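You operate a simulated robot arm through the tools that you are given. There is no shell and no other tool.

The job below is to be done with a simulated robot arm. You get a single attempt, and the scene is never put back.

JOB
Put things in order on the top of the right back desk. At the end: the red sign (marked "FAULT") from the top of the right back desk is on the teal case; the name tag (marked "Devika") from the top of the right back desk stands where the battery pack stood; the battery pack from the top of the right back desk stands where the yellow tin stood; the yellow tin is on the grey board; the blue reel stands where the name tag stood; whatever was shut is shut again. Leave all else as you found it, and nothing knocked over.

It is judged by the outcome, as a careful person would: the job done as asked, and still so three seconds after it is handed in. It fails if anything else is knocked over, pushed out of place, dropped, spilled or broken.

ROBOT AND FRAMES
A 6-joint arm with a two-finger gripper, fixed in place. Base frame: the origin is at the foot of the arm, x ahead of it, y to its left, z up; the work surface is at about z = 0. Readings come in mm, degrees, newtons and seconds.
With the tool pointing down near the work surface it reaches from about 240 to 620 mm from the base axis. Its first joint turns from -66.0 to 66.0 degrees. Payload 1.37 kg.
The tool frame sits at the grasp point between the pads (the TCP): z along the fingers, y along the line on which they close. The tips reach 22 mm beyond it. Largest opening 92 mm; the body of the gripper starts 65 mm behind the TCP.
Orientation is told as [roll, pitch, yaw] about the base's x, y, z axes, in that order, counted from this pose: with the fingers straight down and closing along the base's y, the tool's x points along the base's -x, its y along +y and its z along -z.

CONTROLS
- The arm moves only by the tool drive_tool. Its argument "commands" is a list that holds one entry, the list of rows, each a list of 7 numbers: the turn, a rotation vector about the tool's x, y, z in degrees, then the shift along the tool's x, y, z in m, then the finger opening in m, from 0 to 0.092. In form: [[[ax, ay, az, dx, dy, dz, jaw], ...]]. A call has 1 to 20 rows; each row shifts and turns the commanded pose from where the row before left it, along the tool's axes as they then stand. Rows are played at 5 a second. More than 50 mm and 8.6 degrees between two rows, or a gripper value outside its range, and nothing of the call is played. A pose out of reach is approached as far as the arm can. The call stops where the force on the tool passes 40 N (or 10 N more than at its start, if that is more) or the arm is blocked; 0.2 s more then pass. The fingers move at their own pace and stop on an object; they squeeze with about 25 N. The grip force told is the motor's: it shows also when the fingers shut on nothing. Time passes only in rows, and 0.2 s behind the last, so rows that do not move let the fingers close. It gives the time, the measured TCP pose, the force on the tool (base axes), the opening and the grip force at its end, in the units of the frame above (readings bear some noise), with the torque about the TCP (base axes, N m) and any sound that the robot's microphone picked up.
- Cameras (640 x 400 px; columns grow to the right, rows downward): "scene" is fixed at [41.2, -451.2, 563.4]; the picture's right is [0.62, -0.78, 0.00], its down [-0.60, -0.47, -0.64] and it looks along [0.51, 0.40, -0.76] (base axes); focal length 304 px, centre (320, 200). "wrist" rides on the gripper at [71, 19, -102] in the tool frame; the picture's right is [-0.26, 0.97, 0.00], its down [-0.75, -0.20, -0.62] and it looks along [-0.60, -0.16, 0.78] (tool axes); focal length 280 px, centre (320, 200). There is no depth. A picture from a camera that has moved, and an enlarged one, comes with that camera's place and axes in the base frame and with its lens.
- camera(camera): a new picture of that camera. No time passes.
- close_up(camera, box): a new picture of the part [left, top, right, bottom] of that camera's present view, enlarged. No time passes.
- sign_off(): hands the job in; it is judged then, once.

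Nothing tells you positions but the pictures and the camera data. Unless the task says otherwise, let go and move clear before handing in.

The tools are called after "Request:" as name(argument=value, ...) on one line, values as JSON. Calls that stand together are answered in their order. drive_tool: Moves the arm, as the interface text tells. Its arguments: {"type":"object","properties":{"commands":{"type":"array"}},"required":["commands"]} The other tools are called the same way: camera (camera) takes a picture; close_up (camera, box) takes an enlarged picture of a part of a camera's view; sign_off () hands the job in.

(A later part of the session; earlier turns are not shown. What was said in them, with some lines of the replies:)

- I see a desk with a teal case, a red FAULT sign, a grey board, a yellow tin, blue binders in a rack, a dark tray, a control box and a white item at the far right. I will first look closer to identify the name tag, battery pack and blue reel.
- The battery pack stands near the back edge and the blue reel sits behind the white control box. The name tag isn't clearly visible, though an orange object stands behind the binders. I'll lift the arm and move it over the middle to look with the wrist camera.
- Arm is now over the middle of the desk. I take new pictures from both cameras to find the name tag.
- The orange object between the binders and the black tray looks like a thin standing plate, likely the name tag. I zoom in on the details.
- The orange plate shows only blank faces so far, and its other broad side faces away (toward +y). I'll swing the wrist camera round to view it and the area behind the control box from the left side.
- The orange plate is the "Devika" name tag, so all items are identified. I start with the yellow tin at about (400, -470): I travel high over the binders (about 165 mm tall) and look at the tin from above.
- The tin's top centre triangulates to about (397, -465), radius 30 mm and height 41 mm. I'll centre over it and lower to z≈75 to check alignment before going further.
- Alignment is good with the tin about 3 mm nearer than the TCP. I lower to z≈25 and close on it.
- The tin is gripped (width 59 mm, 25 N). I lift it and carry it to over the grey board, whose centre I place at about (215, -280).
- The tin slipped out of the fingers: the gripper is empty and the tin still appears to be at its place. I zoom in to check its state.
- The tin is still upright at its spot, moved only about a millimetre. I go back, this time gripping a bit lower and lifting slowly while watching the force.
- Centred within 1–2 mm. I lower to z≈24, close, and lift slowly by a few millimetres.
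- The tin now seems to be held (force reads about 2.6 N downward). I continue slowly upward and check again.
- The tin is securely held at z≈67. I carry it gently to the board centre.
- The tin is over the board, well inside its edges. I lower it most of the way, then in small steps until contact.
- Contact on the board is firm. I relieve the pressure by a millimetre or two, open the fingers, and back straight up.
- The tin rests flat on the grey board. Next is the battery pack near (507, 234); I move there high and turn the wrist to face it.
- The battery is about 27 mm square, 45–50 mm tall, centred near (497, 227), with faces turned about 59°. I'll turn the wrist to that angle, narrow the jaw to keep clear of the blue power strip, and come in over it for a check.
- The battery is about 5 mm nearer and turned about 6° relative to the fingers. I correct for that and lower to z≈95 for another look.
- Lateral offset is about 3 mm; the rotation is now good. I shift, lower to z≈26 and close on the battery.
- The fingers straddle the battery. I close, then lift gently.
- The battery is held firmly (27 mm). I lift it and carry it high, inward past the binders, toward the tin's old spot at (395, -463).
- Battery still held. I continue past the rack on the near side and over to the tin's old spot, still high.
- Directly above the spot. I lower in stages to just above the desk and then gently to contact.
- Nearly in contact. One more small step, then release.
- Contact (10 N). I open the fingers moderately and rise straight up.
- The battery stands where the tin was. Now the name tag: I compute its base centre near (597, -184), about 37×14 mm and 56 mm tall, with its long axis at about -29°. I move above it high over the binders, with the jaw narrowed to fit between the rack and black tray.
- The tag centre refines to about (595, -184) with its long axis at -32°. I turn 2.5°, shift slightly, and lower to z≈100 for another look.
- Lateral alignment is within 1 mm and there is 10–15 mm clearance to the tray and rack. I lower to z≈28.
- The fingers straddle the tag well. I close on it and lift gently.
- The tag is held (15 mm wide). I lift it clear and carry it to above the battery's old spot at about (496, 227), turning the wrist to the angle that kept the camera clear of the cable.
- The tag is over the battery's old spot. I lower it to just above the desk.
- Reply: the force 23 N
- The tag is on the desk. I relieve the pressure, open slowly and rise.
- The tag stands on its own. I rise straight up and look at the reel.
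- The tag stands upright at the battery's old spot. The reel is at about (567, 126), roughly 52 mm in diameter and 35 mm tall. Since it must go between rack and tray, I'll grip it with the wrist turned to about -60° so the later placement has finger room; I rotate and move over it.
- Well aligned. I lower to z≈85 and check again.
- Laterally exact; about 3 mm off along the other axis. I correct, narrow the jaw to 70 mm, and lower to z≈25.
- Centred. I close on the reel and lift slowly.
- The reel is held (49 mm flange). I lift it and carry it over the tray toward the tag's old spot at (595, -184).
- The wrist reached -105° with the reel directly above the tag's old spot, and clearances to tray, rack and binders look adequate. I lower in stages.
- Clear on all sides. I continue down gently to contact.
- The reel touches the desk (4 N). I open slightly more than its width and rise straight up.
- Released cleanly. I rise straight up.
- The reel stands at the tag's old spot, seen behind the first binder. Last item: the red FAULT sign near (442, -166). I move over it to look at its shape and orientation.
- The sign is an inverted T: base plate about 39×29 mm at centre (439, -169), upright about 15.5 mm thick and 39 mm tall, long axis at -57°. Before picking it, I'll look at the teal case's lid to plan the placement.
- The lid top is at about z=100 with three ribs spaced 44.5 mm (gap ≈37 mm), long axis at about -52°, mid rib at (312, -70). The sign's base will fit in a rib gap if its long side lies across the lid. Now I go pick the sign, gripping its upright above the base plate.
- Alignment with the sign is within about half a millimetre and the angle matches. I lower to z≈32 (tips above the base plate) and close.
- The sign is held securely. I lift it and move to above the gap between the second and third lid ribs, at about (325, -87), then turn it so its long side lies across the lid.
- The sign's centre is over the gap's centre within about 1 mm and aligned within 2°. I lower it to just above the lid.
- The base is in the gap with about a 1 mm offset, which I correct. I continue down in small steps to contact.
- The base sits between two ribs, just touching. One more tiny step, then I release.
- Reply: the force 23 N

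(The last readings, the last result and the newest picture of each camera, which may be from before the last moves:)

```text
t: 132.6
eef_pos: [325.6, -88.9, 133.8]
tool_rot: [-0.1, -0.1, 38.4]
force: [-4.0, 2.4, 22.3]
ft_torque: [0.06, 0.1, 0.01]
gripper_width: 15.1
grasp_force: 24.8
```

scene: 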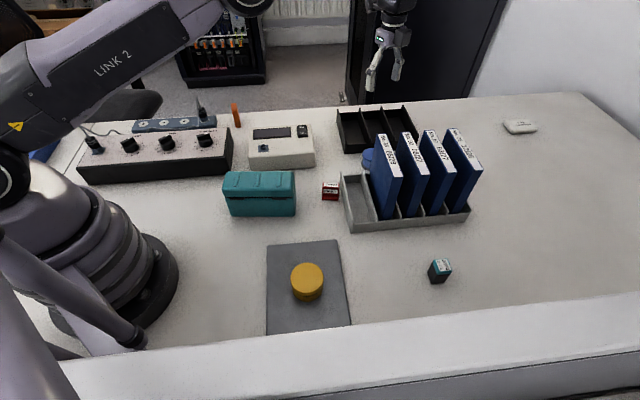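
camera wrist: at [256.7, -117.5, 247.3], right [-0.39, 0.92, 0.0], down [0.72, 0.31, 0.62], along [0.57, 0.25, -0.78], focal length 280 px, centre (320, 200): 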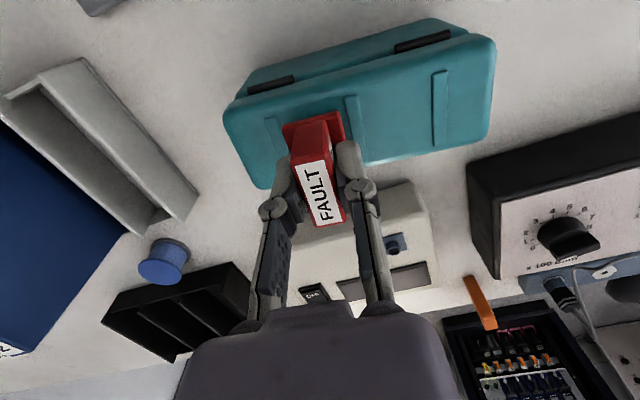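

Request:
drive_tool(commands=[[[0, 0, 0, 0, 0, -0.001, 0.0], [0, 0, 0, 0, 0, 0, 0.017], [0, 0, 0, 0, 0, 0, 0.022], [0, 0, 0, 0, 0, 0, 0.03], [0, 0, 0, 0, 0, 0, 0.036], [0, 0, 0, 0, 0, 0, 0.036]]])

Request:
close_up(camera="scene", box=[230, 140, 310, 210])

Request:
camera(camera="wrist")

```text
t: 134.0
eef_pos: [324.6, -88.9, 133.6]
tool_rot: [0.0, 0.0, 38.4]
force: [-0.4, 1.3, 0.2]
ft_torque: [0.03, -0.01, 0.0]
gripper_width: 36.0
grasp_force: 0.0
```

```text
5.71 times, centred on (270, 175) of scene
camera zoom: at [41.2, -451.2, 563.4], right [0.62, -0.78, 0.0], down [-0.6, -0.47, -0.64], along [0.51, 0.4, -0.76], focal length 1740 px, centre (606, 343)
```

zoom: 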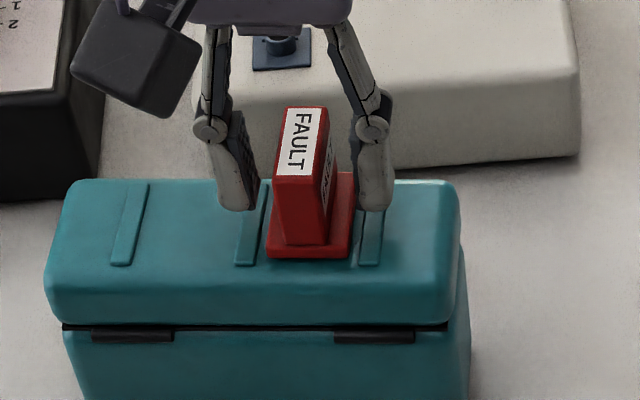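

```text
taken
camera wrist: at [258.1, -118.2, 235.9], right [-0.39, 0.92, 0.0], down [0.72, 0.31, 0.62], along [0.57, 0.25, -0.78], focal length 280 px, centre (320, 200)
```

wrist: 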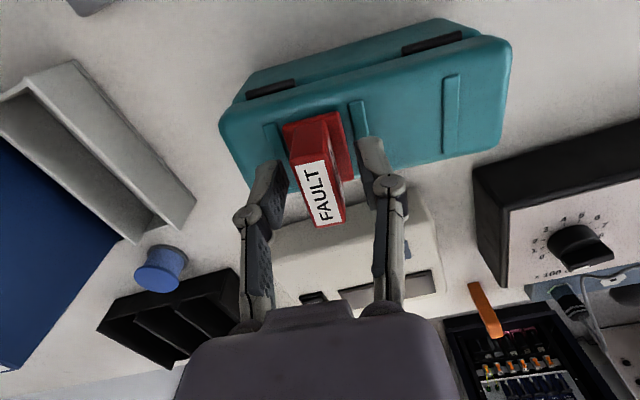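

The sign stands freely on the lid between the ribs. I rise straight up and clear, then check the whole scene.

Request:
drive_tool(commands=[[[0, 0, 0, 0, 0, -0.005, 0.036], [0, 0, 0, 0, 0, -0.01, 0.036], [0, 0, 0, 0, 0, -0.02, 0.036], [0, 0, 0, 0, 0, -0.03, 0.036], [0, 0, 0, 0, 0, -0.03, 0.036], [0, 0, 0, 0, 0, -0.04, 0.036], [0, 0, 0, 0, 0, -0.04, 0.036], [0, 0, 0, 0, 0, 0, 0.036]]])

Request:
camera(camera="wrist")

Request:
camera(camera="scene")

Request:
close_up(camera="scene", box=[210, 90, 410, 230])

Request:
close_up(camera="scene", box=[260, 225, 480, 345])

```text
t: 135.8
eef_pos: [326.1, -89.8, 309.0]
tool_rot: [0.1, 0.0, 38.5]
force: [0.3, -1.1, 0.0]
ft_torque: [0.0, 0.01, -0.02]
gripper_width: 35.9
grasp_force: 0.0
```

```text
taken
camera wrist: at [258.5, -118.5, 411.3], right [-0.39, 0.92, 0.0], down [0.72, 0.31, 0.63], along [0.57, 0.25, -0.78], focal length 280 px, centre (320, 200)
```

wrist: 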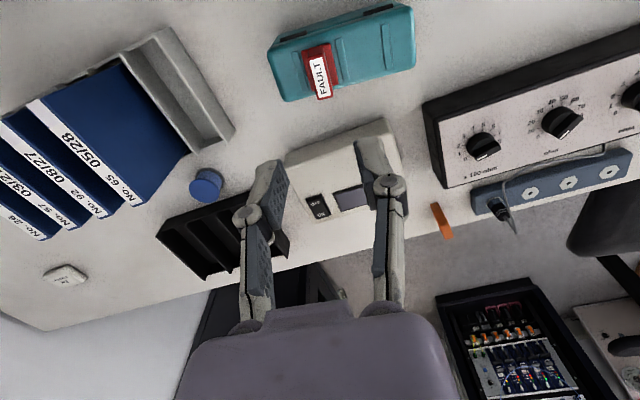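

```text
taken
```

scene: 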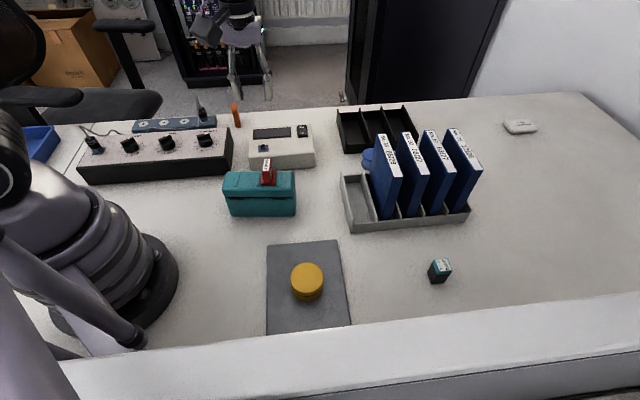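

```text
2.86 times, centred on (310, 160) of scene
camera zoom: at [41.2, -451.2, 563.4], right [0.62, -0.78, 0.0], down [-0.6, -0.47, -0.64], along [0.51, 0.4, -0.76], focal length 870 px, centre (349, 314)
```

zoom: 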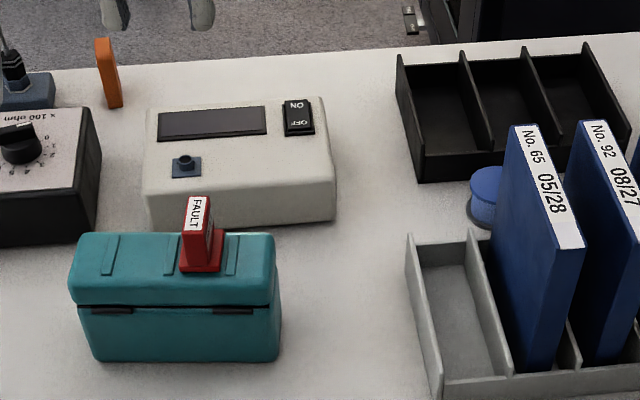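

```text
2.91 times, centred on (370, 285) of scene
camera zoom: at [41.2, -451.2, 563.4], right [0.62, -0.78, 0.0], down [-0.6, -0.47, -0.64], along [0.51, 0.4, -0.76], focal length 886 px, centre (174, -47)
```

zoom: 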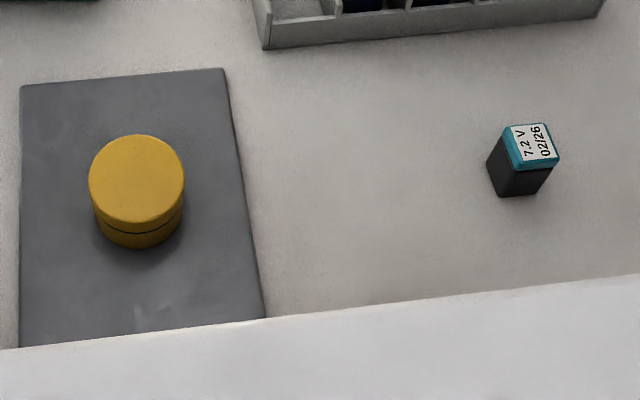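

Request:
close_up(camera="scene", box=[275, 250, 339, 306])

Request:
close_up(camera="scene", box=[225, 145, 305, 220])

Request:
close_up(camera="wrist", box=[140, 120, 300, 240])

Request:
close_up(camera="wrist", box=[400, 120, 640, 270])

```text
7.14 times, centred on (307, 278) of scene
camera zoom: at [41.2, -451.2, 563.4], right [0.62, -0.78, 0.0], down [-0.6, -0.47, -0.64], along [0.51, 0.4, -0.76], focal length 2175 px, centre (413, -357)
```

zoom: 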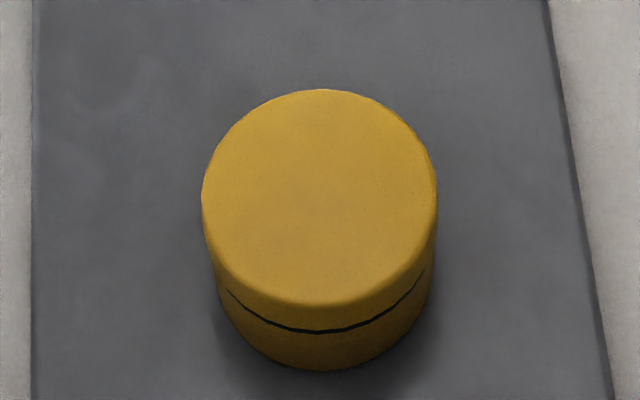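

```text
5.33 times, centred on (265, 182) of scene
camera zoom: at [41.2, -451.2, 563.4], right [0.62, -0.78, 0.0], down [-0.6, -0.47, -0.64], along [0.51, 0.4, -0.76], focal length 1624 px, centre (613, 293)
```

zoom: 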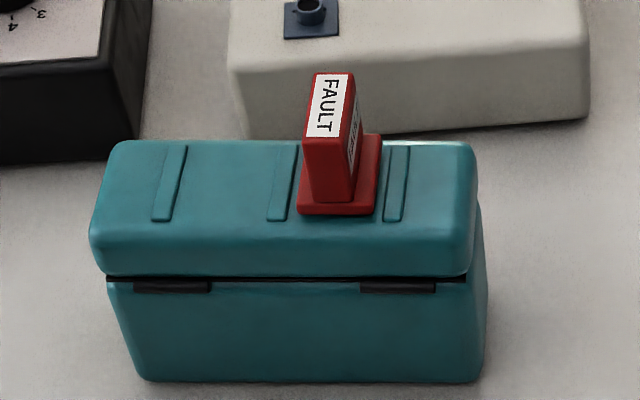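

```text
3.33 times, centred on (220, 180) of wrist
camera zoom: at [258.5, -118.5, 411.3], right [-0.39, 0.92, 0.0], down [0.72, 0.31, 0.63], along [0.57, 0.25, -0.78], focal length 935 px, centre (653, 267)
```

zoom: 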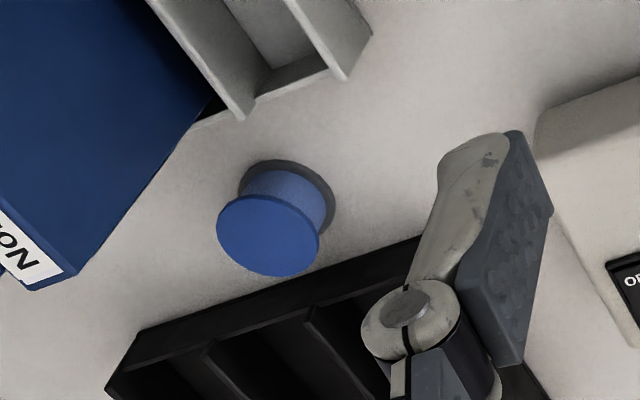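

```text
2.67 times, centred on (520, 195) of wrist
camera zoom: at [258.5, -118.5, 411.3], right [-0.39, 0.92, 0.0], down [0.72, 0.31, 0.63], along [0.57, 0.25, -0.78], focal length 748 px, centre (-213, 213)
```

zoom: 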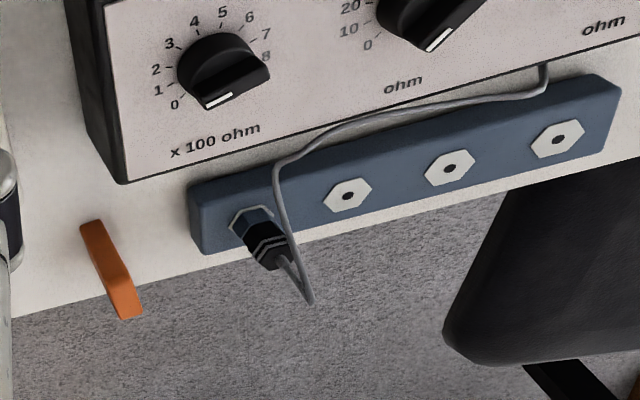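

Everything is where it should be, upright and still:
- **FAULT sign:** on the teal case, whose lid is shut.
- **Name tag:** at the battery pack's old spot.
- **Battery pack:** at the tin's old spot.
- **Yellow tin:** shut, on the grey board.
- **Blue reel:** at the name tag's old spot.

Nothing else looks moved, and the arm is clear, so I'm handing in.

Request:
sign_off()

```text
The job is handed in.
```

The desk is in order and I've handed the job in. In the last pictures every item was upright and in its place, and nothing else looked moved:

- **Red FAULT sign:** standing on the teal case's lid, between two of its ribs. The case is shut.
- **Name tag ("Devika"):** standing where the battery pack stood.
- **Battery pack:** standing where the yellow tin stood.
- **Yellow tin:** near the middle of the grey board, with its lid still shut.
- **Blue reel:** standing where the name tag stood, between the binder rack and the black tray.

The tin slipped out of the fingers on my first try at lifting it. It stayed upright and moved only about a millimetre, and the second, slower lift worked.

The placed items are within a few millimetres of the original spots, judging by the camera measurements. I didn't try to keep the name tag, battery pack or sign turned the way they first faced.
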